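You operate a simulated robot arm through the tools that you are given. There is no shell and no other tool. Be economical: measure what you need, move in short steps, check, and stop when the job is done.

Carry out the task below with a simulated two-armed robot. There is one attempt and no reset: what you move stays moved.

## Task
Stopper the wash tub, pour in the last of the wool wash and fill it to the line.
Fine: hold the bottle as you unscrew it; cap it again and put it back; tap off. Set down upright: wool wash bottle.

The check looks at the end state, three seconds after you hand in, the way a careful person would. Anything else that was tipped, shoved, dropped, spilled or broken makes it a failure. A push-on lid holds only when it is set on centred and level and pressed home; a screw cap is set on level and turned clockwise until tight.

## Robot
Two 6-joint arms with two-finger parallel grippers on one trunk, on a base that drives. Base frame: it is fixed to the floor where the robot stands at the start and does not move with it; the origin is under the middle of the robot, x ahead of it, y to its left, z up. Units: cm, rad, N and s.
The left shoulder is at the start at [6, 18.7, 117.2], the right one opposite. With the tool pointing down near the work surface each hand reaches from about 10 to 60 cm from the robot's upright axis, wherever it stands, measured 20 degrees to its own side. Places, roughly: barrel tap [70, -30, 90]; drain of the wash tub [60, -40, 70]; wash tub [50, -30, 70]. Payload 1.57 kg a hand.
Tool frame (each hand has its own): the origin (TCP) lies between the finger pads and is the grasp point; the fingertips stand 3 cm ahead of it; z points along the fingers, y is the line along which they close. The gripper opens to 11 cm. The fingers are 2.4 cm wide and 1.2 cm thick; the gripper's body (4.8 by 11.2 cm) begins 7.8 cm behind the TCP.
Orientation is that of the tool frame in the base frame, as [roll, pitch, yaw] about the fixed x, y, z axes, in that order (R = Rz(yaw) Ry(pitch) Rx(roll)). With the fingers straight down and closing along the base's y, the tool's x points along the base's -x, its y along +y and its z along -z.

## Interface
- The arms move only by the tool servo_tool. It takes "left_targets", "right_targets" or both (then of equal length, played together; a hand with none holds still); each is a list of rows, each a list of 7 numbers: the shift along the base's x, y, z in m, then the turn, a rotation vector about the base's x, y, z in rad, then the opening, from 0 (shut) to 1 (fully open). In form: [[tx, ty, tz, ax, ay, az, gripper], ...]. A call has 1 to 12 rows; each row is the pose to reach, as a shift and turn from the pose commanded when the call began. Rows are played at 5 a second. More than 5 cm and 0.15 rad between two rows, or a gripper value outside its range, and nothing of the call is played. Where a pose cannot be reached the arm comes as near as it can. A force on the tool above 40 N (or 10 N above the force at the start of the call, whichever is more), or a blocked arm, ends the call early, and 0.2 s more pass. Each finger travels about 15.3 cm/s and halts on what it meets, pressing with about 22 N; the grip force reading is that of the motor and also rises with nothing between the fingers. The clock runs only during rows and for 0.2 s after the last one: add rows that repeat a pose to give the fingers time. It gives the time, the measured TCP pose, the force on the tool (base axes), the opening and the grip force at its end, in the units of the frame above (readings bear some noise), with the torque about the TCP (base axes, N m) and any sound that the robot's microphone picked up.
- Cameras (640 x 400 px; columns grow to the right, rows downward): "scene" is now at [-0.09, -3.29, 171.79]; the picture's right is [-0.46, -0.89, 0.00], its down [-0.74, 0.39, -0.56] and it looks along [0.49, -0.26, -0.83] (base axes); focal length 280 px, centre (320, 200). "left" rides on the left gripper at [7, -1.6, -14.1] in its tool frame; the picture's right is [0.23, 0.97, 0.00], its down [-0.86, 0.20, -0.48] and it looks along [-0.47, 0.11, 0.88] (tool axes); focal length 222 px, centre (320, 200). "right" rides on the right gripper at [7, 1.6, -14.1] in its tool frame; the picture's right is [-0.23, 0.97, 0.00], its down [-0.86, -0.20, -0.48] and it looks along [-0.47, -0.11, 0.88] (tool axes); focal length 222 px, centre (320, 200). There is no depth. A picture from a camera that has moved, and an enlarged one, comes with that camera's place and axes in the base frame and with its lens. The place of the scene camera against the robot may be out by one fixed shift of up to 1.8 cm in any direction.
- grab_frame(camera): a new picture of that camera. The clock stands still meanwhile.
- slide_trunk(by): slides the trunk up (or, below 0, down) by that many cm; the arms and the scene camera ride with it, the base frame stays. It gives what a move gives, with no picture.
- steer(legs): drives the robot by 1 to 6 legs, each [ahead, left, turn to the left] in cm, cm and rad, along the robot's own axes; the way and the turn of a leg run together, so that a leg with both is an arc; at most 150 cm and 3.142 rad a leg. The arms and the cameras ride along, it lands a little off, and it stops where it bumps. It gives what a move gives.
- head_to(pan, tilt): turns the head with the scene camera to pan (to the left, within 1.501 rad either way) and tilt (down, from -0.506 to 1.204), counted from straight ahead of the robot. It gives what a move gives.
- inspect(camera, box): a new picture of the part [left, top, right, bottom] of that camera's present view, enlarged. The clock stands still meanwhile.
- sign_off(): hands the job in; it is judged then, once.

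Go step by step. Nothing tells you exact positions but the pictures and the camera data: compare them with the known pose of the tool, close in by small moves and look again before you grip or let go. The budget is 120 turns and 92 pictures, counting those below and the enlarged ones. Unless the task says otherwise, let go and move clear before handing in.

The tools are called after "Request:" by a JSON object that holds its "api" and its "payload". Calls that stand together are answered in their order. servo_tool: Moves the arms, as the interface text tells. Its arguments: {"type":"object","properties":{"left_targets":{"type":"array","items":{"type":"array","items":{"type":"number"}}},"right_targets":{"type":"array","items":{"type":"array","items":{"type":"number"}}}},"required":[]} The other tools are called the same way: slide_trunk (by) slides the trunk up or down; steer (legs) drives the base; head_to (pan, tilt) turns the head that bears the scene camera; grab_frame (camera) takes a picture; inspect (camera, box) takes an enlarged picture of a part of a camera's view; sign_off () hands the job in.

At the start:

```text
t: 0.0
left_eef_pos: [40.45, -4.39, 119.95]
left_ee_rot: [3.141, 0.0, 3.141]
left_ft_force: [0.7, 0.4, 0.2]
left_wrist_torque: [-0.01, -0.01, 0.02]
left_width: 11.0
left_gripper_force: 0.1
right_eef_pos: [32.43, -33.93, 113.74]
right_ee_rot: [-3.14, 0.0, 3.14]
right_ft_force: [-0.3, 0.4, 0.7]
right_wrist_torque: [0.02, -0.01, -0.01]
right_width: 10.99
right_gripper_force: 0.1
trunk travel left (down, up): [-80.0, 19.0]
robot x, y, heading: [-0.13, 0.1, 0.001]
head pan, tilt: [-0.483, 0.979]
```

scene: 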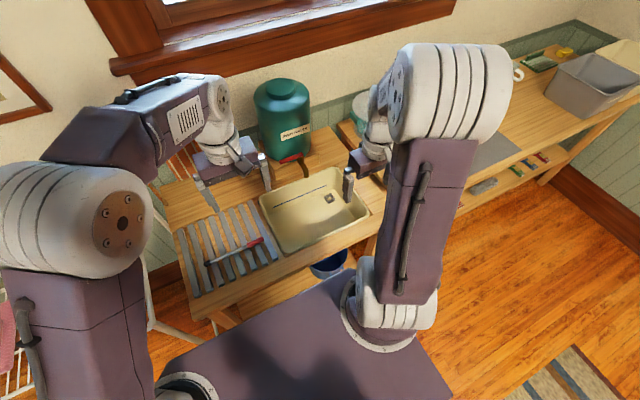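
right: 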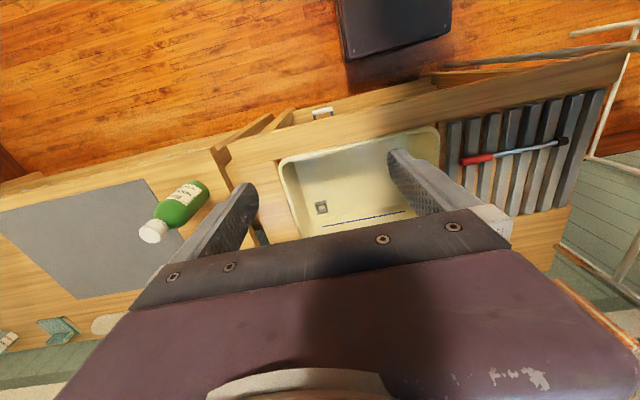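
left: 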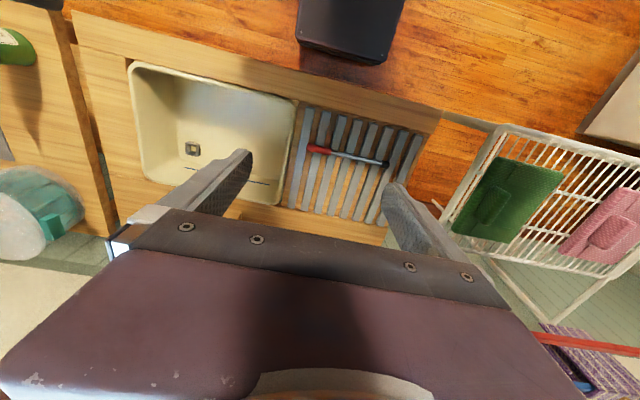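

I see the tub in the bench with a square drain, the green barrel with a red tap behind it and a green bottle on the bench to the right. I still need to find the stopper, so I'll look closer.

Request:
{"api": "inspect", "payload": {"camera": "scene", "box": [160, 60, 400, 290]}}

Request:
{"api": "inspect", "payload": {"camera": "right", "box": [0, 80, 460, 370]}}

Request:
{"api": "head_to", "payload": {"pan": -1.0, "tilt": 0.7}}

Request:
{"api": "grab_frame", "payload": {"camera": "scene"}}

```text
1.74 times, centred on (280, 175) of scene
camera zoom: at [-0.09, -3.29, 171.79], right [-0.46, -0.89, 0.0], down [-0.74, 0.39, -0.56], along [0.49, -0.26, -0.83], focal length 486 px, centre (390, 244)
```

zoom: 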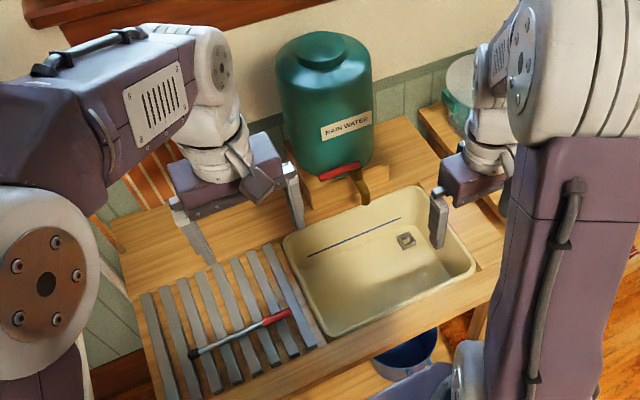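

```text
1.38 times, centred on (230, 225) of right
camera zoom: at [25.38, -32.33, 127.96], right [0.23, 0.97, 0.0], down [0.86, -0.2, 0.48], along [0.47, -0.11, -0.88], focal length 306 px, centre (444, 166)
```

zoom: 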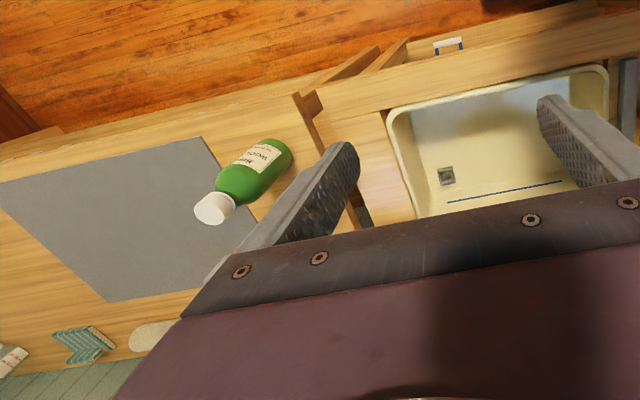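

```text
t: 0.9
left_eef_pos: [40.42, -4.41, 119.97]
left_ee_rot: [3.141, 0.0, 3.142]
left_ft_force: [-0.3, 0.1, -1.0]
left_wrist_torque: [-0.01, 0.0, 0.01]
left_width: 10.99
left_gripper_force: 0.1
right_eef_pos: [32.34, -33.9, 113.67]
right_ee_rot: [3.141, 0.001, -3.141]
right_ft_force: [0.6, -0.5, -0.1]
right_wrist_torque: [0.01, -0.01, 0.02]
right_width: 11.0
right_gripper_force: 0.0
trunk travel left (down, up): [-80.0, 19.0]
robot x, y, heading: [-0.26, -0.16, 0.005]
head pan, tilt: [-1.0, 0.7]
```

```text
86 pictures are left
camera scene: at [-1.78, -7.13, 173.99], right [-0.84, -0.54, 0.0], down [-0.35, 0.54, -0.76], along [0.41, -0.64, -0.64], focal length 280 px, centre (320, 200)
```

scene: 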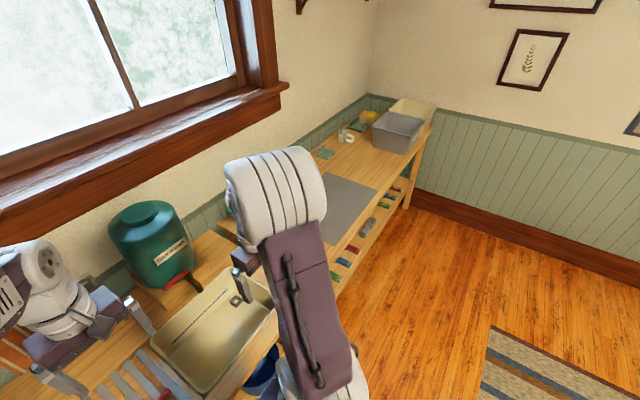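

Request:
{"api": "inspect", "payload": {"camera": "scene", "box": [290, 80, 450, 180]}}

Request:
{"api": "inspect", "payload": {"camera": "scene", "box": [310, 170, 430, 290]}}

Request:
{"api": "inspect", "payload": {"camera": "left", "box": [0, 0, 640, 400]}}

```text
4.00 times, centred on (370, 130) of scene
camera zoom: at [-1.78, -7.13, 173.99], right [-0.84, -0.54, 0.0], down [-0.35, 0.54, -0.76], along [0.41, -0.64, -0.64], focal length 1118 px, centre (120, 480)
```

zoom: 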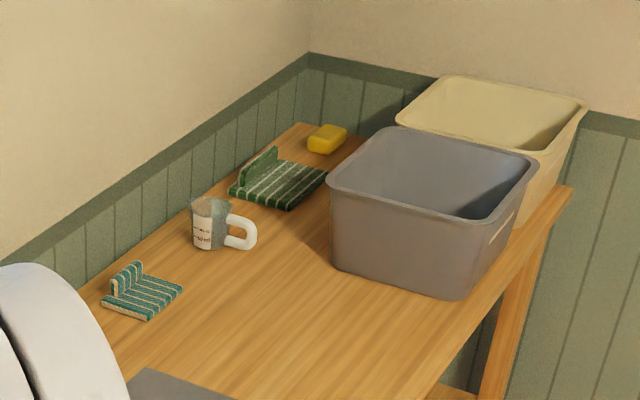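

```text
3.33 times, centred on (370, 230) of scene
camera zoom: at [-1.78, -7.13, 173.99], right [-0.84, -0.54, 0.0], down [-0.35, 0.54, -0.76], along [0.41, -0.64, -0.64], focal length 932 px, centre (153, 100)
```

zoom: 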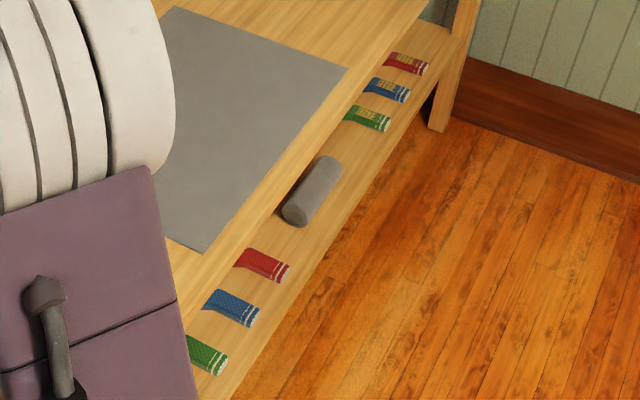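

```text
1.00 times, centred on (320, 200) of left (not enlarged: the box is as wide or as high as the picture)
camera zoom: at [33.45, -5.99, 134.23], right [-0.23, 0.97, 0.0], down [0.86, 0.2, 0.48], along [0.47, 0.11, -0.88], focal length 222 px, centre (320, 200)
```

zoom: 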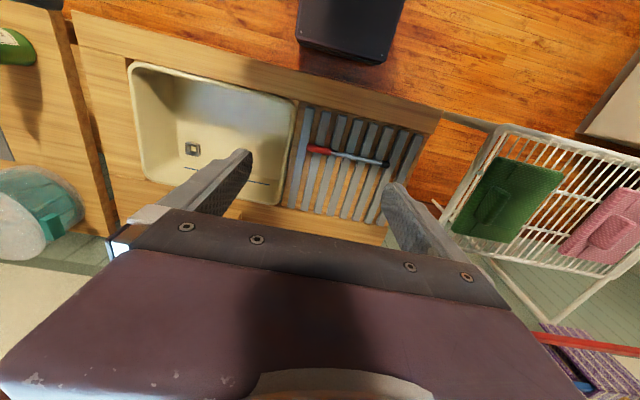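

I don't see an obvious stopper yet, so I'll look to the left and straight ahead as well.

Request:
{"api": "head_to", "payload": {"pan": 0.4, "tilt": 0.8}}

Request:
{"api": "grab_frame", "payload": {"camera": "scene"}}

Request:
{"api": "inspect", "payload": {"camera": "left", "box": [0, 120, 160, 260]}}

Request:
{"api": "inspect", "payload": {"camera": "right", "box": [220, 70, 420, 220]}}

```text
t: 2.5
left_eef_pos: [40.28, -4.41, 119.85]
left_ee_rot: [-3.141, 0.0, -3.141]
left_ft_force: [0.5, 0.3, 0.4]
left_wrist_torque: [0.0, 0.01, -0.02]
left_width: 10.98
left_gripper_force: 0.1
right_eef_pos: [32.44, -33.88, 113.82]
right_ee_rot: [3.141, 0.0, -3.141]
right_ft_force: [0.3, 0.0, 0.1]
right_wrist_torque: [-0.02, -0.02, 0.0]
right_width: 11.03
right_gripper_force: 0.1
trunk travel left (down, up): [-80.0, 19.0]
robot x, y, heading: [0.06, -0.01, -0.003]
head pan, tilt: [0.4, 0.799]
```

```text
82 pictures are left
camera scene: at [1.06, 3.13, 173.17], right [0.39, -0.92, 0.0], down [-0.66, -0.28, -0.7], along [0.64, 0.27, -0.72], focal length 280 px, centre (320, 200)
```

scene: 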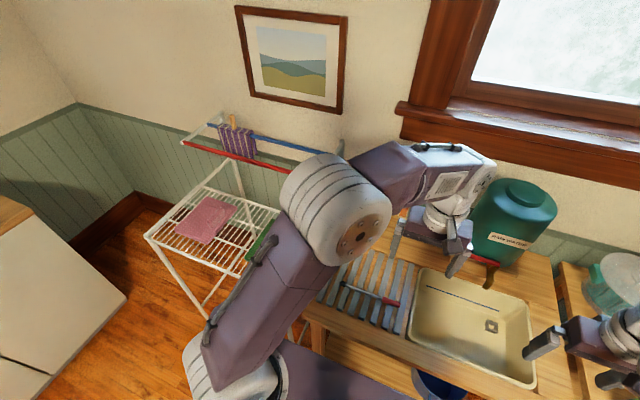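

```text
2.86 times, centred on (80, 190) of left
camera zoom: at [33.45, -6.0, 134.23], right [-0.23, 0.97, 0.0], down [0.86, 0.2, 0.48], along [0.47, 0.11, -0.88], focal length 635 px, centre (1006, 229)
```

zoom: 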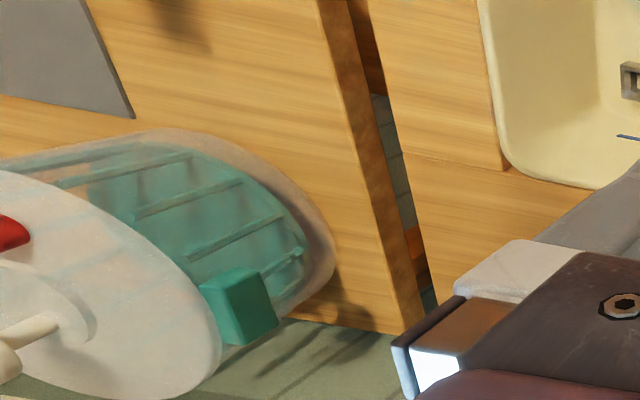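

```text
2.67 times, centred on (320, 145) of right
camera zoom: at [25.38, -32.33, 127.96], right [0.23, 0.97, 0.0], down [0.86, -0.2, 0.48], along [0.47, -0.11, -0.88], focal length 592 px, centre (320, 347)
```

zoom: 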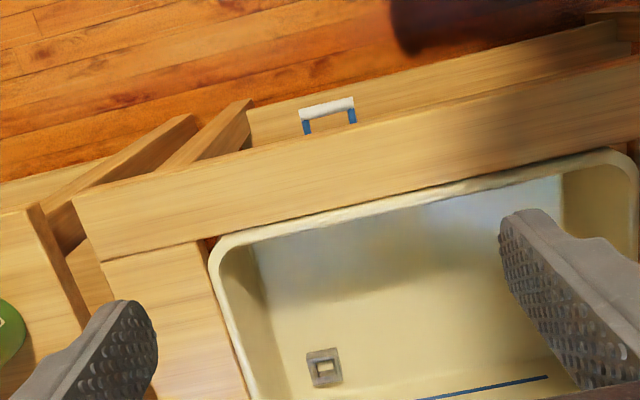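

I'll back off a little and drive to the right to survey the right bench from the wrist camera.

Request:
{"api": "steer", "payload": {"legs": [[-8, 0, 0], [0, -45, 0]]}}

Request:
{"api": "head_to", "payload": {"pan": -0.1, "tilt": 0.9}}

Request:
{"api": "grab_frame", "payload": {"camera": "right"}}

Request:
{"api": "grab_frame", "payload": {"camera": "scene"}}

Request:
{"api": "grab_frame", "payload": {"camera": "left"}}

```text
t: 5.9
left_eef_pos: [32.37, -50.61, 120.01]
left_ee_rot: [3.142, -0.001, 3.141]
left_ft_force: [-0.3, 0.1, -0.4]
left_wrist_torque: [-0.01, 0.04, 0.03]
left_width: 11.0
left_gripper_force: 0.0
right_eef_pos: [24.35, -80.07, 113.86]
right_ee_rot: [-3.141, -0.002, 3.141]
right_ft_force: [0.6, -1.1, -0.4]
right_wrist_torque: [-0.03, -0.02, 0.0]
right_width: 11.01
right_gripper_force: 0.0
trunk travel left (down, up): [-80.0, 19.0]
robot x, y, heading: [-7.8, -46.08, -0.001]
head pan, tilt: [0.4, 0.799]
```

```text
t: 6.8
left_eef_pos: [32.4, -50.78, 120.01]
left_ee_rot: [-3.14, 0.0, -3.141]
left_ft_force: [0.1, 0.6, 0.4]
left_wrist_torque: [-0.02, -0.03, 0.01]
left_width: 11.0
left_gripper_force: 0.0
right_eef_pos: [24.33, -80.3, 113.81]
right_ee_rot: [3.141, 0.0, -3.14]
right_ft_force: [-1.0, -0.3, 1.0]
right_wrist_torque: [-0.02, -0.01, 0.03]
right_width: 10.99
right_gripper_force: 0.0
trunk travel left (down, up): [-80.0, 19.0]
robot x, y, heading: [-7.97, -46.19, -0.001]
head pan, tilt: [-0.099, 0.901]
```

```text
79 pictures are left
camera right: at [17.36, -78.72, 127.96], right [0.23, 0.97, 0.0], down [0.86, -0.2, 0.48], along [0.47, -0.11, -0.88], focal length 222 px, centre (320, 200)
```

right: 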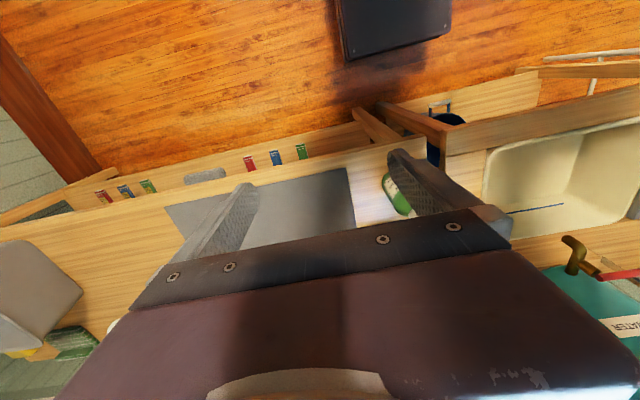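

```text
78 pictures are left
camera scene: at [-6.89, -47.16, 172.38], right [-0.1, -1.0, 0.0], down [-0.78, 0.08, -0.62], along [0.62, -0.06, -0.78], focal length 280 px, centre (320, 200)
```

scene: 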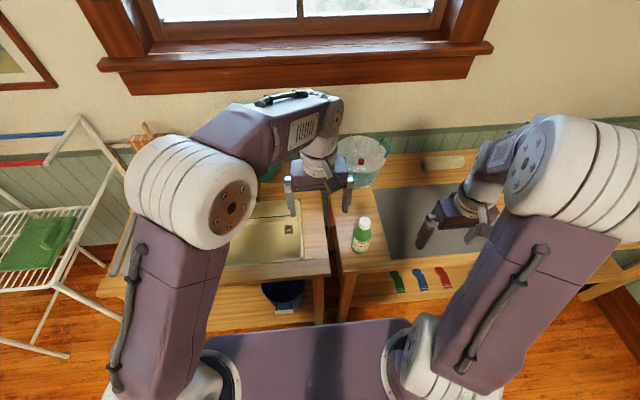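

```text
77 pictures are left
camera left: at [25.42, -52.38, 134.23], right [-0.23, 0.97, 0.0], down [0.85, 0.2, 0.48], along [0.47, 0.11, -0.88], focal length 222 px, centre (320, 200)
```

left: 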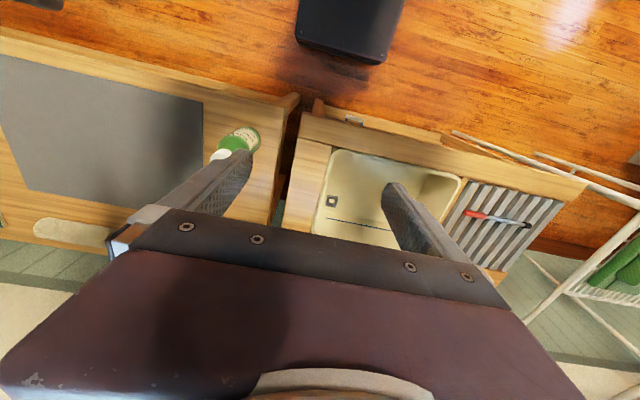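

Request:
{"api": "inspect", "payload": {"camera": "scene", "box": [320, 120, 420, 200]}}

Request:
{"api": "inspect", "payload": {"camera": "scene", "box": [220, 180, 400, 310]}}

```text
5.00 times, centred on (370, 160) of scene
camera zoom: at [-6.89, -47.16, 172.38], right [-0.1, -1.0, 0.0], down [-0.78, 0.08, -0.62], along [0.62, -0.06, -0.78], focal length 1397 px, centre (70, 400)
```

zoom: 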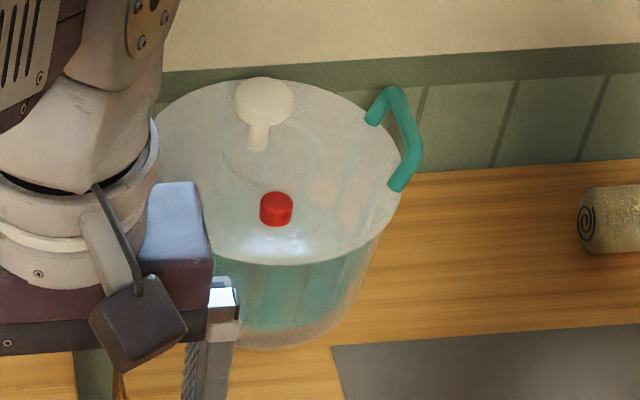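

```text
3.08 times, centred on (310, 245) of scene
camera zoom: at [-6.89, -47.16, 172.38], right [-0.1, -1.0, 0.0], down [-0.78, 0.08, -0.62], along [0.62, -0.06, -0.78], focal length 860 px, centre (351, 62)
```

zoom: 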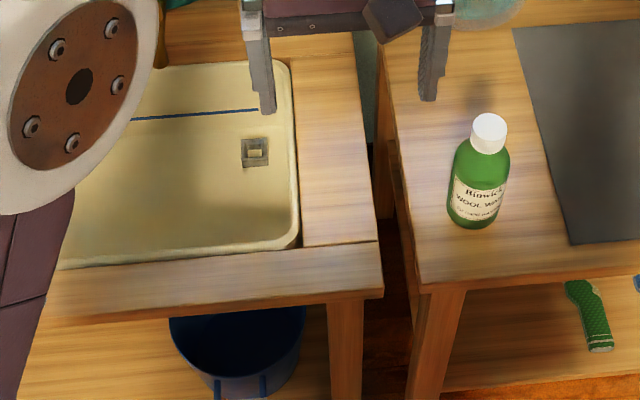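

Request:
{"api": "inspect", "payload": {"camera": "left", "box": [312, 180, 362, 220]}}

Request:
{"api": "inspect", "payload": {"camera": "left", "box": [280, 90, 600, 290]}}

Request:
{"api": "inspect", "payload": {"camera": "right", "box": [400, 80, 640, 300]}}

```text
10.00 times, centred on (337, 200) of left
camera zoom: at [25.42, -52.38, 134.23], right [-0.23, 0.97, 0.0], down [0.85, 0.2, 0.48], along [0.47, 0.11, -0.88], focal length 2221 px, centre (150, 200)
```

zoom: 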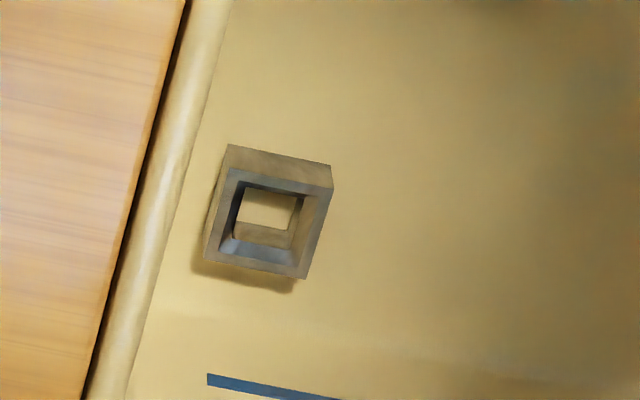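

```text
2.00 times, centred on (440, 190) of left
camera zoom: at [25.42, -52.38, 134.23], right [-0.23, 0.97, 0.0], down [0.85, 0.2, 0.48], along [0.47, 0.11, -0.88], focal length 444 px, centre (80, 220)
```

zoom: 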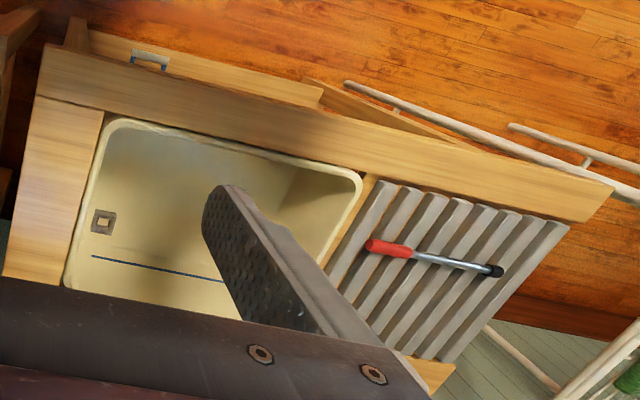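

```text
1.82 times, centred on (520, 190) of right
camera zoom: at [17.36, -78.72, 127.96], right [0.23, 0.97, 0.0], down [0.86, -0.2, 0.48], along [0.47, -0.11, -0.88], focal length 404 px, centre (-44, 218)
```

zoom: 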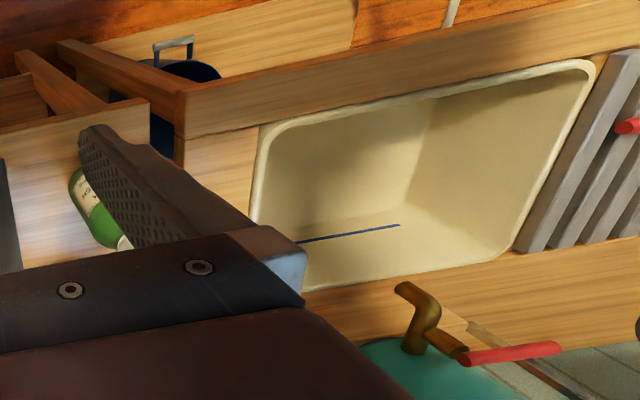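

Request:
{"api": "inspect", "payload": {"camera": "left", "box": [450, 195, 540, 245]}}

Request:
{"api": "head_to", "payload": {"pan": 0.7, "tilt": 0.8}}

Request:
{"api": "grab_frame", "payload": {"camera": "scene"}}

```text
7.11 times, centred on (495, 220) of left
camera zoom: at [25.42, -52.38, 134.23], right [-0.23, 0.97, 0.0], down [0.85, 0.2, 0.48], along [0.47, 0.11, -0.88], focal length 1580 px, centre (-924, 58)
```

zoom: 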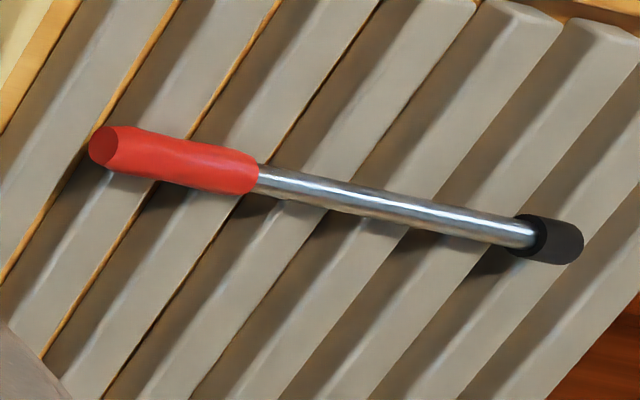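

```text
t: 8.0
left_eef_pos: [32.32, -50.8, 120.01]
left_ee_rot: [-3.141, -0.002, -3.141]
left_ft_force: [0.4, -0.3, -0.4]
left_wrist_torque: [0.02, 0.01, -0.01]
left_width: 11.01
left_gripper_force: 0.1
right_eef_pos: [24.4, -80.27, 113.79]
right_ee_rot: [-3.141, 0.0, -3.141]
right_ft_force: [0.4, 0.4, 0.5]
right_wrist_torque: [0.02, 0.01, -0.01]
right_width: 10.99
right_gripper_force: 0.0
trunk travel left (down, up): [-80.0, 19.0]
robot x, y, heading: [-8.07, -46.45, -0.004]
head pan, tilt: [0.7, 0.799]
```

```text
70 pictures are left
camera scene: at [-8.23, -41.23, 173.16], right [0.64, -0.77, 0.0], down [-0.55, -0.46, -0.7], along [0.53, 0.45, -0.72], focal length 280 px, centre (320, 200)
```

scene: 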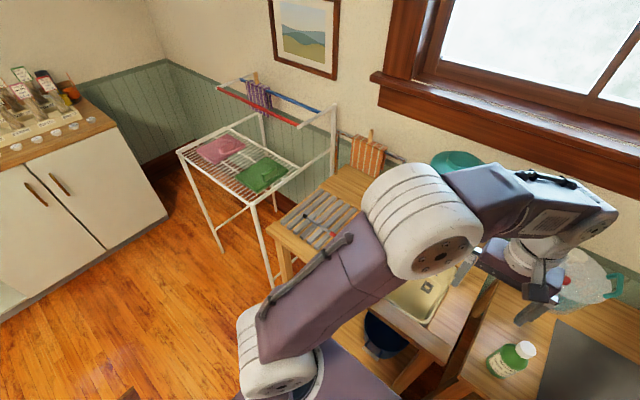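

Request:
{"api": "inspect", "payload": {"camera": "scene", "box": [0, 50, 130, 160]}}

Request:
{"api": "inspect", "payload": {"camera": "scene", "box": [320, 120, 400, 180]}}

```text
3.64 times, centred on (65, 105) of scene
camera zoom: at [-8.23, -41.23, 173.16], right [0.64, -0.77, 0.0], down [-0.55, -0.46, -0.7], along [0.53, 0.45, -0.72], focal length 1016 px, centre (1247, 546)
```

zoom: 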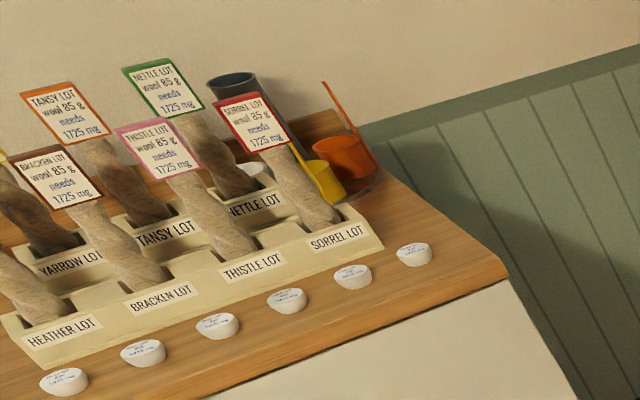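

```text
6.67 times, centred on (360, 150) of scene
camera zoom: at [-8.23, -41.23, 173.16], right [0.64, -0.77, 0.0], down [-0.55, -0.46, -0.7], along [0.53, 0.45, -0.72], focal length 1863 px, centre (53, 533)
```

zoom: 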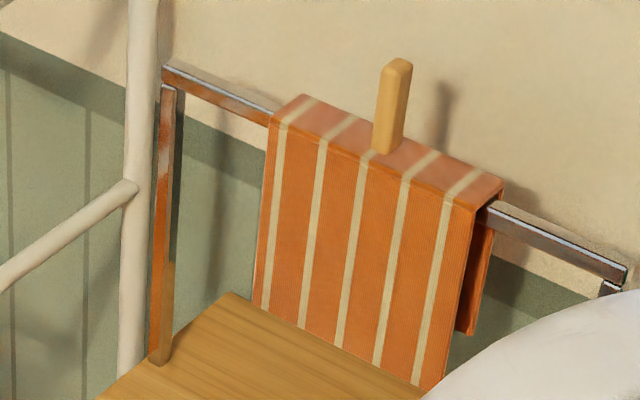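

The red-handled rod with the black rubber tip on the slats looks like the drain plug. I put its red end near (48.6, -5.4, 81), its black end near (48, 15.3, 81) and the drain near (61, -40, 66.5). I'll drive back to fetch it with the left hand.

Request:
{"api": "steer", "payload": {"legs": [[0, 46.4, 0], [7, 0, 0]]}}

Request:
{"api": "head_to", "payload": {"pan": 0.0, "tilt": 0.95}}

Request:
{"api": "servo_tool", "payload": {"left_targets": [[0, 0, -0.04, 0, 0, 0.14, 1], [0, 0, -0.08, 0, 0, 0.28, 1], [0, 0, -0.1, 0, 0, 0.42, 1], [0, 0, -0.1, 0, 0, 0.56, 1], [0, 0, -0.1, 0, 0, 0.7, 1], [0, 0, -0.1, 0, 0, 0.84, 1], [0, 0, -0.1, 0, 0, 0.98, 1], [0, 0, -0.1, 0, 0, 1.12, 1], [0, 0, -0.1, 0, 0, 1.26, 1], [0, 0, -0.1, 0, 0, 1.4, 1], [0, 0, -0.1, 0, 0, 1.54, 1], [0, 0, -0.1, 0, 0, 1.571, 1]]}}

Request:
{"api": "grab_frame", "payload": {"camera": "left"}}

```text
t: 11.3
left_eef_pos: [38.65, -4.74, 120.27]
left_ee_rot: [3.141, 0.006, -3.141]
left_ft_force: [-0.6, 0.5, -0.7]
left_wrist_torque: [-0.02, -0.03, 0.02]
left_width: 10.98
left_gripper_force: 0.0
right_eef_pos: [30.59, -34.27, 113.93]
right_ee_rot: [3.141, 0.004, 3.14]
right_ft_force: [-0.6, -0.5, 0.6]
right_wrist_torque: [-0.02, -0.07, 0.0]
right_width: 11.01
right_gripper_force: 0.0
trunk travel left (down, up): [-80.0, 19.0]
robot x, y, heading: [-1.24, -0.37, 0.002]
head pan, tilt: [0.7, 0.799]
```

```text
t: 12.4
left_eef_pos: [38.9, -4.72, 120.02]
left_ee_rot: [3.141, 0.003, -3.141]
left_ft_force: [0.4, -0.1, -1.2]
left_wrist_torque: [0.02, -0.04, 0.03]
left_width: 10.99
left_gripper_force: 0.0
right_eef_pos: [30.93, -34.28, 113.82]
right_ee_rot: [3.14, 0.0, -3.14]
right_ft_force: [-0.2, -0.1, 0.3]
right_wrist_torque: [-0.01, -0.01, -0.02]
right_width: 11.0
right_gripper_force: 0.1
trunk travel left (down, up): [-80.0, 19.0]
robot x, y, heading: [-1.27, -0.3, 0.001]
head pan, tilt: [0.0, 0.949]
```

```text
t: 15.0
left_eef_pos: [39.21, -4.88, 109.96]
left_ee_rot: [3.139, 0.001, -1.568]
left_ft_force: [-0.2, -0.5, 1.1]
left_wrist_torque: [-0.02, -0.02, 0.0]
left_width: 11.0
left_gripper_force: 0.1
right_eef_pos: [31.15, -34.31, 113.88]
right_ee_rot: [3.141, -0.001, -3.141]
right_ft_force: [0.2, 0.5, -0.6]
right_wrist_torque: [0.01, -0.01, -0.01]
right_width: 11.0
right_gripper_force: 0.0
trunk travel left (down, up): [-80.0, 19.0]
robot x, y, heading: [-1.47, -0.72, 0.001]
head pan, tilt: [0.0, 0.949]
```

```text
67 pictures are left
camera left: at [40.82, -11.76, 124.28], right [-0.97, -0.23, 0.0], down [-0.2, 0.85, 0.48], along [-0.11, 0.47, -0.88], focal length 222 px, centre (320, 200)
```

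left: 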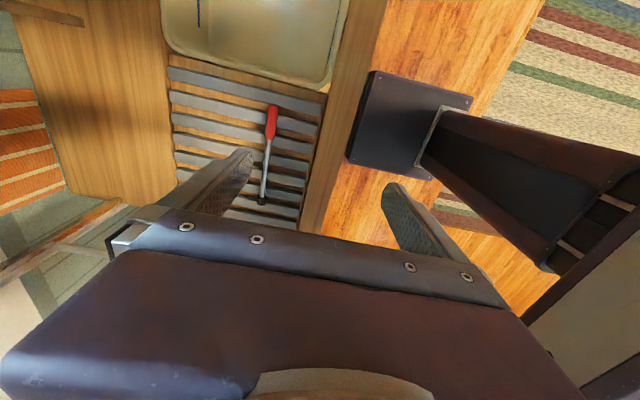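

Request:
{"api": "servo_tool", "payload": {"left_targets": [[0.03, 0, -0.03, 0.14, 0, 0, 0.6], [0.06, -0.01, -0.06, 0.28, 0, 0, 0.6], [0.09, -0.02, -0.09, 0.42, 0, 0, 0.6], [0.0915, -0.03, -0.12, 0.56, 0, 0, 0.6], [0.0915, -0.03, -0.16, 0.6, 0, 0, 0.6], [0.0915, -0.03, -0.19, 0.6, 0, 0, 0.6]]}}

Request:
{"api": "grab_frame", "payload": {"camera": "left"}}

Request:
{"api": "grab_frame", "payload": {"camera": "scene"}}

```text
t: 16.4
left_eef_pos: [43.08, -3.58, 93.37]
left_ee_rot: [3.141, 0.601, -1.571]
left_ft_force: [0.3, -0.3, 0.2]
left_wrist_torque: [0.0, -0.01, -0.01]
left_width: 6.6
left_gripper_force: 0.1
left hand out of reach, approached as far as the arm can: row 3, 4, 5, 6
right_eef_pos: [31.13, -34.23, 113.78]
right_ee_rot: [-3.14, -0.001, 3.141]
right_ft_force: [-0.3, -0.2, 0.0]
right_wrist_torque: [0.02, 0.01, -0.01]
right_width: 11.01
right_gripper_force: 0.0
trunk travel left (down, up): [-80.0, 19.0]
robot x, y, heading: [-1.23, -0.29, 0.002]
head pan, tilt: [0.0, 0.949]
```

```text
66 pictures are left
camera left: at [44.7, -17.31, 101.15], right [-0.97, -0.19, -0.13], down [-0.2, 0.43, 0.88], along [-0.11, 0.88, -0.46], focal length 222 px, centre (320, 200)
```

left: 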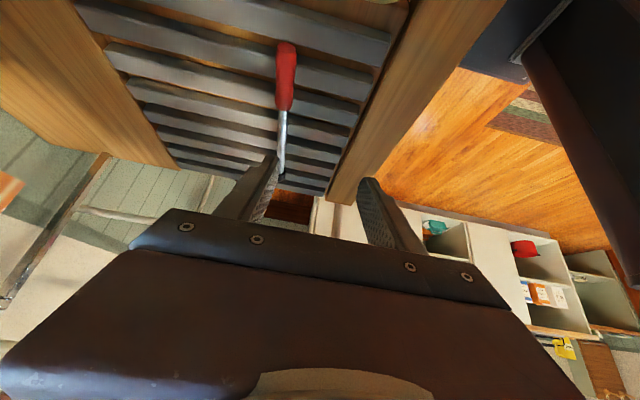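

```text
65 pictures are left
camera scene: at [-0.27, -0.34, 172.02], right [0.0, -1.0, 0.0], down [-0.81, 0.0, -0.58], along [0.58, 0.0, -0.81], focal length 280 px, centre (320, 200)
```

scene: 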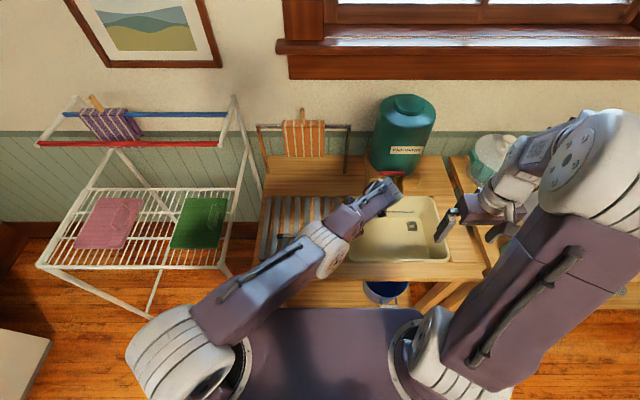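

The left hand is out of reach when tilted like this, so I'll shift the base right to bring the left shoulder in line with the rod.

Request:
{"api": "steer", "payload": {"legs": [[0, -22, 0]]}}

Request:
{"api": "servo_tool", "payload": {"left_targets": [[0.0, 0.04, 0, 0, 0, 0, 0.6], [0.0, 0.08, 0, 0, 0, 0, 0.6], [0, 0.12, 0, 0, 0, 0, 0.6], [0, 0.16, 0.0, 0, 0, 0, 0.6], [0, 0.19, 0, 0, 0, 0, 0.6]]}}

```text
t: 18.1
left_eef_pos: [42.95, -25.55, 93.36]
left_ee_rot: [-3.141, 0.599, -1.574]
left_ft_force: [0.0, 0.6, -0.3]
left_wrist_torque: [0.02, -0.01, -0.02]
left_width: 6.63
left_gripper_force: 0.0
right_eef_pos: [30.92, -56.32, 113.83]
right_ee_rot: [-3.14, 0.0, 3.139]
right_ft_force: [0.3, 0.3, 0.0]
right_wrist_torque: [-0.02, 0.01, -0.03]
right_width: 11.02
right_gripper_force: 0.0
trunk travel left (down, up): [-80.0, 19.0]
robot x, y, heading: [-1.46, -22.38, -0.002]
head pan, tilt: [0.0, 0.949]
```

```text
t: 19.3
left_eef_pos: [43.12, -6.94, 93.26]
left_ee_rot: [-3.141, 0.601, -1.576]
left_ft_force: [0.3, 0.2, 0.0]
left_wrist_torque: [-0.03, 0.02, -0.03]
left_width: 6.6
left_gripper_force: 0.0
left hand out of reach, approached as far as the arm can: row 1, 2
right_eef_pos: [30.91, -56.27, 113.85]
right_ee_rot: [-3.142, 0.0, 3.138]
right_ft_force: [0.9, -0.4, -0.5]
right_wrist_torque: [0.0, 0.02, -0.01]
right_width: 11.02
right_gripper_force: 0.0
trunk travel left (down, up): [-80.0, 19.0]
robot x, y, heading: [-1.31, -22.67, 0.0]
head pan, tilt: [0.0, 0.949]
```

Request:
{"api": "servo_tool", "payload": {"left_targets": [[0.03, 0.01, 0, 0, 0, 0, 0.6], [0.0525, 0.02, 0, 0, 0, 0, 0.6], [0.0525, 0.02, -0.03, 0, 0, 0, 0.5]]}}

Request:
{"api": "grab_frame", "payload": {"camera": "left"}}

```text
t: 20.1
left_eef_pos: [48.29, -4.86, 90.21]
left_ee_rot: [-3.141, 0.601, -1.574]
left_ft_force: [0.0, -0.3, -0.3]
left_wrist_torque: [0.02, 0.02, 0.03]
left_width: 5.49
left_gripper_force: 0.1
right_eef_pos: [30.97, -56.41, 113.73]
right_ee_rot: [3.14, 0.0, 3.138]
right_ft_force: [0.0, 0.4, 0.1]
right_wrist_torque: [-0.01, -0.01, -0.01]
right_width: 11.0
right_gripper_force: 0.2
trunk travel left (down, up): [-80.0, 19.0]
robot x, y, heading: [-1.35, -22.41, -0.004]
head pan, tilt: [0.0, 0.949]
```

```text
64 pictures are left
camera left: at [49.9, -18.65, 98.15], right [-0.97, -0.18, -0.13], down [-0.2, 0.44, 0.88], along [-0.11, 0.88, -0.46], focal length 222 px, centre (320, 200)
```

left: 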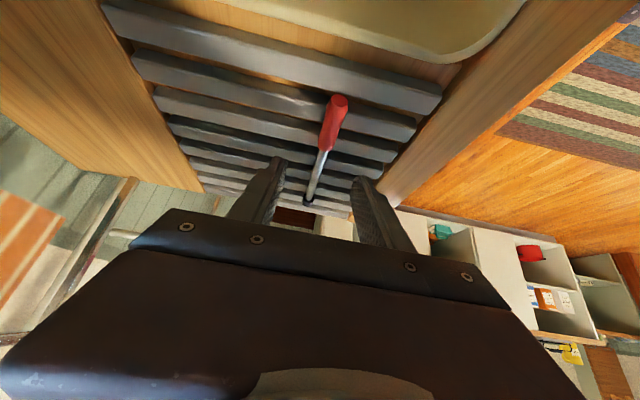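

Request:
{"api": "servo_tool", "payload": {"left_targets": [[-0.004, 0.014, -0.03, 0, 0, 0, 0.5], [-0.004, 0.014, -0.05, 0, 0, 0, 0.4], [-0.004, 0.014, -0.064, 0, 0, 0, 0.4]]}}

Request:
{"api": "grab_frame", "payload": {"camera": "left"}}

```text
t: 20.9
left_eef_pos: [47.89, -3.32, 84.01]
left_ee_rot: [-3.141, 0.601, -1.574]
left_ft_force: [0.0, 1.5, -0.5]
left_wrist_torque: [0.02, 0.01, -0.02]
left_width: 4.38
left_gripper_force: 0.0
right_eef_pos: [30.81, -56.41, 113.7]
right_ee_rot: [3.141, -0.001, 3.138]
right_ft_force: [-0.8, -0.6, 0.2]
right_wrist_torque: [0.0, 0.03, -0.02]
right_width: 11.02
right_gripper_force: 0.0
trunk travel left (down, up): [-80.0, 19.0]
robot x, y, heading: [-1.03, -22.43, -0.004]
head pan, tilt: [0.0, 0.949]
```

```text
63 pictures are left
camera left: at [49.43, -17.21, 91.85], right [-0.97, -0.18, -0.13], down [-0.2, 0.44, 0.88], along [-0.11, 0.88, -0.46], focal length 222 px, centre (320, 200)
```

left: 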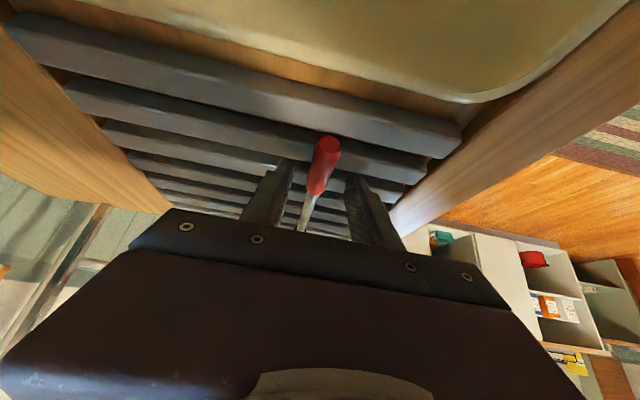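

Request:
{"api": "servo_tool", "payload": {"left_targets": [[0, 0, -0.006, 0, 0, 0, 0.4], [0, 0, -0.012, 0, 0, 0, 0.4]]}}

Request:
{"api": "servo_tool", "payload": {"left_targets": [[0, 0, 0, 0, 0, 0, 0.25], [0, 0, 0, 0, 0, 0, 0.1], [0, 0, 0, 0, 0, 0, 0], [0, 0, 0, 0, 0, 0, 0], [0, 0, 0.02, 0, 0, 0, 0], [0, 0, 0.05, 0, 0, 0, 0]]}}

Request:
{"api": "grab_frame", "payload": {"camera": "left"}}

```text
t: 21.5
left_eef_pos: [48.02, -3.53, 83.75]
left_ee_rot: [-3.13, 0.611, -1.568]
left_ft_force: [-4.9, -6.8, 29.3]
left_wrist_torque: [-0.01, 0.99, 0.31]
left_width: 4.91
left_gripper_force: 2.9
right_eef_pos: [30.67, -56.54, 113.91]
right_ee_rot: [3.14, 0.002, 3.138]
right_ft_force: [-0.1, 0.2, 0.0]
right_wrist_torque: [-0.01, -0.01, -0.03]
right_width: 11.01
right_gripper_force: 0.1
trunk travel left (down, up): [-80.0, 19.0]
robot x, y, heading: [-1.25, -22.61, 0.001]
head pan, tilt: [0.0, 0.949]
stopped in row 2 (left hand): the force on the tool passed its limit at 47 N (the readings are from after the stop); the commanded pose is now the measured one
```

```text
t: 22.0
left_eef_pos: [47.66, -3.37, 83.73]
left_ee_rot: [-3.141, 0.613, -1.569]
left_ft_force: [-12.2, -4.9, 32.3]
left_wrist_torque: [0.09, 0.67, 0.04]
left_width: 1.97
left_gripper_force: 4.8
right_eef_pos: [30.66, -56.45, 113.84]
right_ee_rot: [3.14, 0.003, 3.139]
right_ft_force: [-0.4, 0.6, 0.5]
right_wrist_torque: [0.0, 0.04, 0.0]
right_width: 10.99
right_gripper_force: 0.1
trunk travel left (down, up): [-80.0, 19.0]
robot x, y, heading: [-1.59, -22.02, -0.003]
head pan, tilt: [0.0, 0.949]
stopped in row 2 (left hand): the force on the tool passed its limit at 48 N (the readings are from after the stop); the commanded pose is now the measured one
```

```text
62 pictures are left
camera left: at [49.3, -17.21, 91.39], right [-0.97, -0.19, -0.13], down [-0.2, 0.42, 0.88], along [-0.11, 0.89, -0.45], focal length 222 px, centre (320, 200)
```

left: 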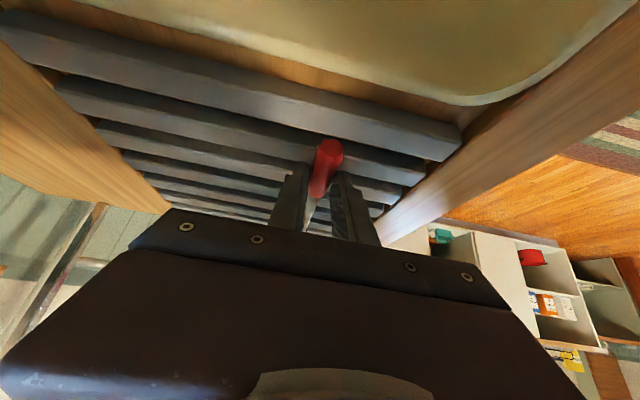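

Request:
{"api": "servo_tool", "payload": {"left_targets": [[0, 0, 0.004, 0, 0, 0, 0.15], [0, 0, 0.004, 0, 0, 0, 0.05], [0, 0, 0.004, 0, 0, 0, 0], [0, 0, 0.004, 0, 0, 0, 0]]}}

Request:
{"api": "inspect", "payload": {"camera": "left", "box": [240, 110, 420, 250]}}

```text
t: 23.0
left_eef_pos: [47.8, -3.36, 83.73]
left_ee_rot: [3.139, 0.608, -1.573]
left_ft_force: [-0.3, -0.7, 3.3]
left_wrist_torque: [-0.05, -0.04, 0.0]
left_width: 1.74
left_gripper_force: 21.8
right_eef_pos: [30.88, -56.48, 113.88]
right_ee_rot: [-3.141, -0.001, 3.138]
right_ft_force: [-0.6, 0.4, 0.2]
right_wrist_torque: [-0.01, 0.0, -0.02]
right_width: 11.01
right_gripper_force: 0.1
trunk travel left (down, up): [-80.0, 19.0]
robot x, y, heading: [-1.48, -22.39, -0.007]
head pan, tilt: [0.0, 0.949]
```

```text
2.86 times, centred on (330, 180) of left
camera zoom: at [49.43, -17.07, 91.46], right [-0.97, -0.19, -0.13], down [-0.2, 0.43, 0.88], along [-0.11, 0.88, -0.45], focal length 635 px, centre (291, 257)
```

zoom: 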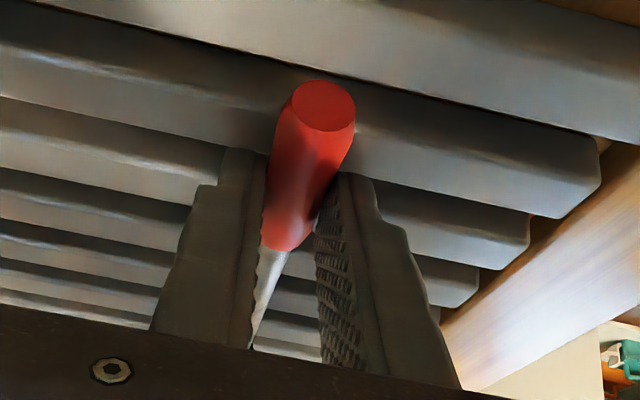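

The handle is gripped at 1.74 cm opening, so I'll lift it and check.

Request:
{"api": "servo_tool", "payload": {"left_targets": [[0, 0, 0.02, 0, 0, 0, 0], [0, 0, 0.05, 0, 0, 0, 0], [0, 0, 0.1, 0, 0, 0, 0], [0, 0, 0.14, 0, 0, 0, 0], [0, 0, 0.18, 0, 0, 0, 0]]}}

Request:
{"api": "grab_frame", "payload": {"camera": "left"}}

```text
t: 24.2
left_eef_pos: [47.79, -3.4, 101.74]
left_ee_rot: [3.14, 0.607, -1.574]
left_ft_force: [0.9, 0.3, 0.0]
left_wrist_torque: [-0.01, -0.01, 0.03]
left_width: 1.76
left_gripper_force: 22.0
right_eef_pos: [30.85, -56.35, 113.89]
right_ee_rot: [3.141, 0.0, 3.139]
right_ft_force: [-0.4, 0.2, -0.3]
right_wrist_torque: [0.0, -0.03, 0.01]
right_width: 10.98
right_gripper_force: 0.0
trunk travel left (down, up): [-80.0, 19.0]
robot x, y, heading: [-1.18, -22.07, -0.005]
head pan, tilt: [0.0, 0.949]
```

```text
60 pictures are left
camera left: at [49.35, -17.13, 109.5], right [-0.97, -0.19, -0.13], down [-0.2, 0.43, 0.88], along [-0.11, 0.88, -0.45], focal length 222 px, centre (320, 200)
```

left: 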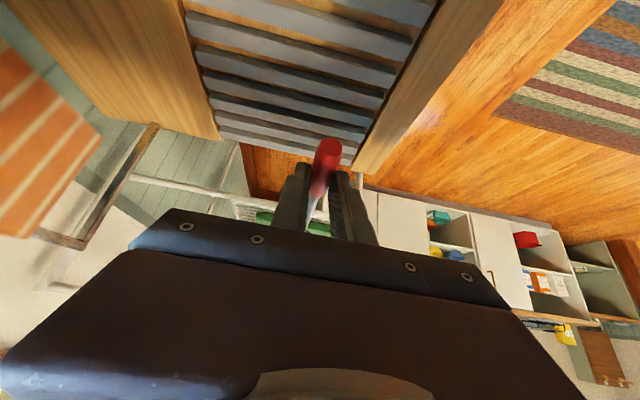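

Request:
{"api": "servo_tool", "payload": {"left_targets": [[0, -0.01, 0.01, -0.14, 0, 0, 0], [-0.01, -0.02, 0.02, -0.28, 0, 0, 0], [-0.02, -0.03, 0.03, -0.42, 0, 0, 0], [-0.03, -0.04, 0.04, -0.56, 0, 0, 0], [-0.04, -0.05, 0.05, -0.7, 0, 0, 0], [-0.05, -0.06, 0.06, -0.84, 0, 0, 0], [-0.05, -0.07, 0.06, -0.98, 0, 0, 0], [-0.05, -0.08, 0.06, -1.12, 0, 0, 0], [-0.05, -0.09, 0.06, -1.26, 0, 0, 0], [-0.05, -0.1, 0.06, -1.4, 0, 0, 0], [-0.05, -0.11, 0.06, -1.5, 0, 0, 0], [-0.05, -0.12, 0.06, -1.571, 0, 0, 0]]}}

Request:
{"api": "grab_frame", "payload": {"camera": "left"}}

Request:
{"api": "grab_frame", "payload": {"camera": "scene"}}

```text
t: 26.8
left_eef_pos: [42.86, -15.33, 107.86]
left_ee_rot: [-3.14, -0.965, -1.571]
left_ft_force: [-0.3, 0.1, -1.0]
left_wrist_torque: [-0.01, 0.0, 0.01]
left_width: 1.72
left_gripper_force: 21.7
right_eef_pos: [30.93, -56.35, 113.77]
right_ee_rot: [-3.141, 0.001, 3.138]
right_ft_force: [0.0, 0.2, -0.5]
right_wrist_torque: [0.02, 0.01, -0.01]
right_width: 11.01
right_gripper_force: 0.1
trunk travel left (down, up): [-80.0, 19.0]
robot x, y, heading: [-1.02, -22.54, 0.003]
head pan, tilt: [0.0, 0.949]
```

```text
59 pictures are left
camera left: at [44.47, -7.73, 121.64], right [-0.97, -0.13, 0.19], down [-0.2, 0.88, -0.43], along [-0.11, -0.46, -0.88], focal length 222 px, centre (320, 200)
```

left: 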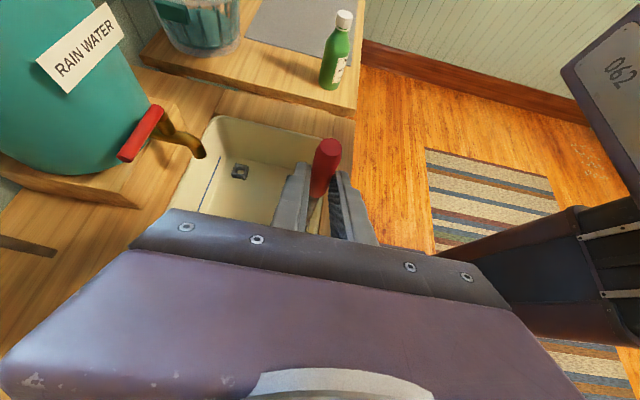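

```text
58 pictures are left
camera scene: at [-0.38, -22.41, 172.01], right [0.0, -1.0, 0.0], down [-0.81, 0.0, -0.58], along [0.58, 0.0, -0.81], focal length 280 px, centre (320, 200)
```

scene: 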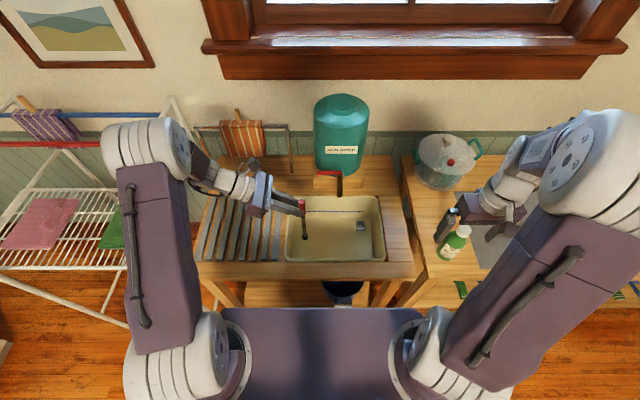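

The rod hangs upright in the left hand. I'll yaw it to point forward, then shift the base right so the drain is within the left arm's reach.

Request:
{"api": "servo_tool", "payload": {"left_targets": [[0, 0, 0, 0, 0, 0.14, 0], [0, 0, 0, 0, 0, 0.28, 0], [0, 0, 0, 0, 0, 0.42, 0], [0, 0, 0, 0, 0, 0.56, 0], [0, 0, 0, 0, 0, 0.7, 0], [0, 0, 0, 0, 0, 0.84, 0], [0, 0, 0, 0, 0, 0.98, 0], [0, 0, 0, 0, 0, 1.05, 0]]}}

Request:
{"api": "steer", "payload": {"legs": [[0, -30, 0]]}}

Request:
{"api": "grab_frame", "payload": {"camera": "left"}}

Request:
{"api": "grab_frame", "payload": {"camera": "scene"}}

```text
t: 28.6
left_eef_pos: [43.23, -15.39, 107.55]
left_ee_rot: [-3.14, -0.961, -0.522]
left_ft_force: [-0.9, -0.8, -1.7]
left_wrist_torque: [-0.04, 0.02, -0.01]
left_width: 1.75
left_gripper_force: 22.2
left hand out of reach, approached as far as the arm can: row 8
right_eef_pos: [30.95, -56.37, 113.79]
right_ee_rot: [3.141, 0.0, 3.139]
right_ft_force: [-0.1, 0.7, 0.5]
right_wrist_torque: [0.02, -0.01, -0.02]
right_width: 11.01
right_gripper_force: 0.0
trunk travel left (down, up): [-80.0, 19.0]
robot x, y, heading: [-1.33, -22.3, -0.002]
head pan, tilt: [0.0, 0.949]
```

```text
t: 30.6
left_eef_pos: [43.2, -45.16, 107.59]
left_ee_rot: [3.141, -0.964, -0.522]
left_ft_force: [0.3, 0.4, -0.5]
left_wrist_torque: [0.03, 0.01, -0.01]
left_width: 1.75
left_gripper_force: 22.0
right_eef_pos: [30.72, -86.2, 113.87]
right_ee_rot: [-3.139, -0.001, 3.136]
right_ft_force: [0.1, -0.2, 0.2]
right_wrist_torque: [-0.03, 0.01, -0.01]
right_width: 10.98
right_gripper_force: 0.0
trunk travel left (down, up): [-80.0, 19.0]
robot x, y, heading: [-1.38, -52.18, -0.002]
head pan, tilt: [0.0, 0.949]
```

```text
57 pictures are left
camera left: at [37.42, -39.92, 121.54], right [-0.38, -0.91, 0.19], down [-0.86, 0.27, -0.43], along [0.34, -0.32, -0.88], focal length 222 px, centre (320, 200)
```

left: 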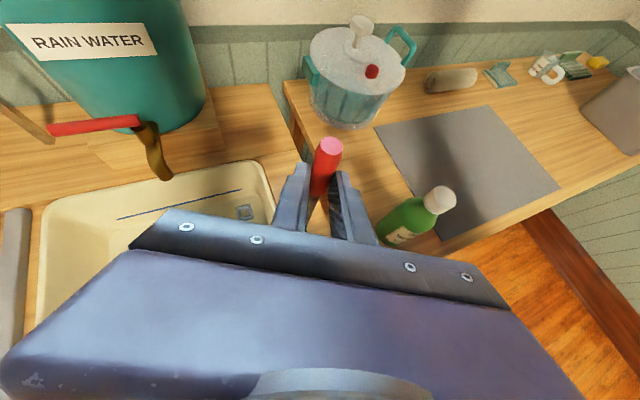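

```text
56 pictures are left
camera scene: at [-0.54, -52.06, 172.01], right [0.0, -1.0, 0.0], down [-0.81, 0.0, -0.58], along [0.58, 0.0, -0.81], focal length 280 px, centre (320, 200)
```

scene: 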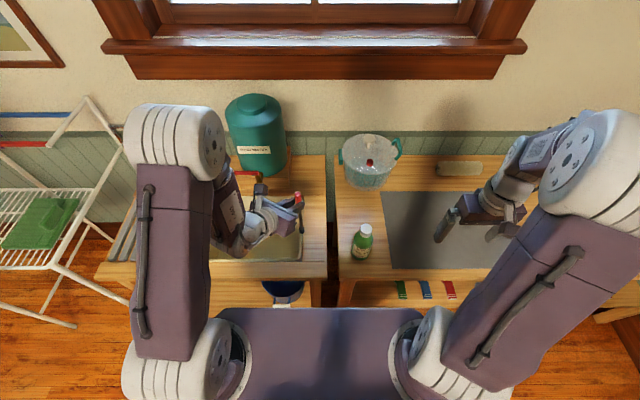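

Request:
{"api": "servo_tool", "payload": {"left_targets": [[0.02, 0.01, 0, 0, 0, 0.13, 0], [0.05, 0.02, 0, 0, 0, 0.26, 0], [0.09, 0.03, 0, 0, 0, 0.4, 0], [0.12, 0.045, 0, 0, 0, 0.4, 0], [0.155, 0.056, 0, 0, 0, 0.4, 0], [0.155, 0.056, -0.04, 0, 0, 0.4, 0], [0.155, 0.056, -0.08, 0, 0, 0.4, 0], [0.155, 0.056, -0.12, 0, 0, 0.4, 0]]}}

Request:
{"api": "grab_frame", "payload": {"camera": "left"}}

Request:
{"api": "inspect", "payload": {"camera": "scene", "box": [180, 130, 360, 290]}}

```text
t: 32.4
left_eef_pos: [60.16, -34.98, 95.81]
left_ee_rot: [3.095, -0.954, -0.123]
left_ft_force: [0.3, -0.3, -1.8]
left_wrist_torque: [0.03, 0.01, -0.02]
left_width: 1.75
left_gripper_force: 21.8
left hand out of reach, approached as far as the arm can: row 1, 2, 3, 4, 5, 6, 7, 8
right_eef_pos: [30.78, -86.34, 113.7]
right_ee_rot: [3.141, -0.001, 3.135]
right_ft_force: [0.1, -0.5, 0.4]
right_wrist_torque: [0.01, 0.02, -0.02]
right_width: 11.01
right_gripper_force: 0.0
trunk travel left (down, up): [-80.0, 19.0]
robot x, y, heading: [-1.29, -52.4, -0.007]
head pan, tilt: [0.0, 0.949]
```

```text
55 pictures are left
camera left: at [53.14, -31.84, 109.69], right [-0.03, -0.98, 0.21], down [-0.91, -0.07, -0.42], along [0.42, -0.2, -0.88], focal length 222 px, centre (320, 200)
```

left: 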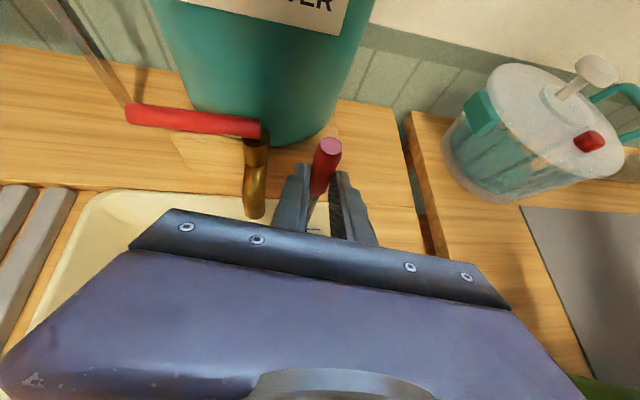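

```text
2.50 times, centred on (270, 210) of scene
camera zoom: at [-0.4, -52.26, 172.02], right [-0.01, -1.0, 0.0], down [-0.81, 0.0, -0.58], along [0.58, 0.0, -0.81], focal length 699 px, centre (445, 175)
```

zoom: 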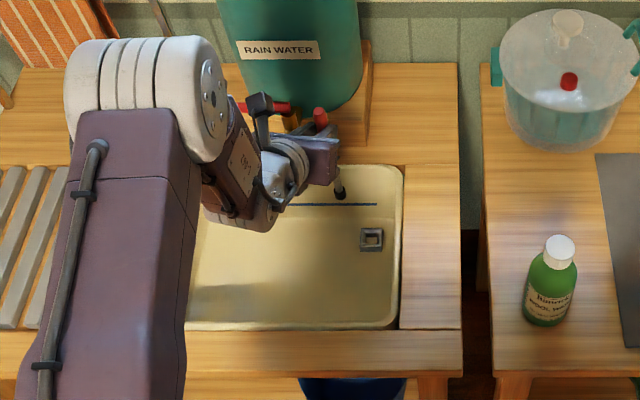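

The extra yaw hits a wrist limit, so I'll turn the hand back by 0.5 rad, away from the tap, and check the pose.

Request:
{"api": "servo_tool", "payload": {"left_targets": [[-0.01, -0.01, 0.02, 0, 0, -0.13, 0], [-0.03, -0.02, 0.04, 0, 0, -0.26, 0], [-0.04, -0.03, 0.04, 0, 0, -0.4, 0], [-0.04, -0.03, 0.04, 0, 0, -0.52, 0], [-0.04, -0.03, 0.04, 0, 0, -0.52, 0]]}}

```text
t: 33.6
left_eef_pos: [56.03, -38.27, 100.17]
left_ee_rot: [3.142, -0.961, -0.646]
left_ft_force: [0.5, 0.1, -1.0]
left_wrist_torque: [0.03, 0.04, 0.02]
left_width: 1.74
left_gripper_force: 21.9
right_eef_pos: [30.66, -86.22, 113.78]
right_ee_rot: [-3.141, 0.0, 3.137]
right_ft_force: [-0.2, 0.5, 0.2]
right_wrist_torque: [0.01, 0.0, 0.01]
right_width: 10.97
right_gripper_force: 0.0
trunk travel left (down, up): [-80.0, 19.0]
robot x, y, heading: [-1.48, -52.54, 0.001]
head pan, tilt: [0.0, 0.949]
```

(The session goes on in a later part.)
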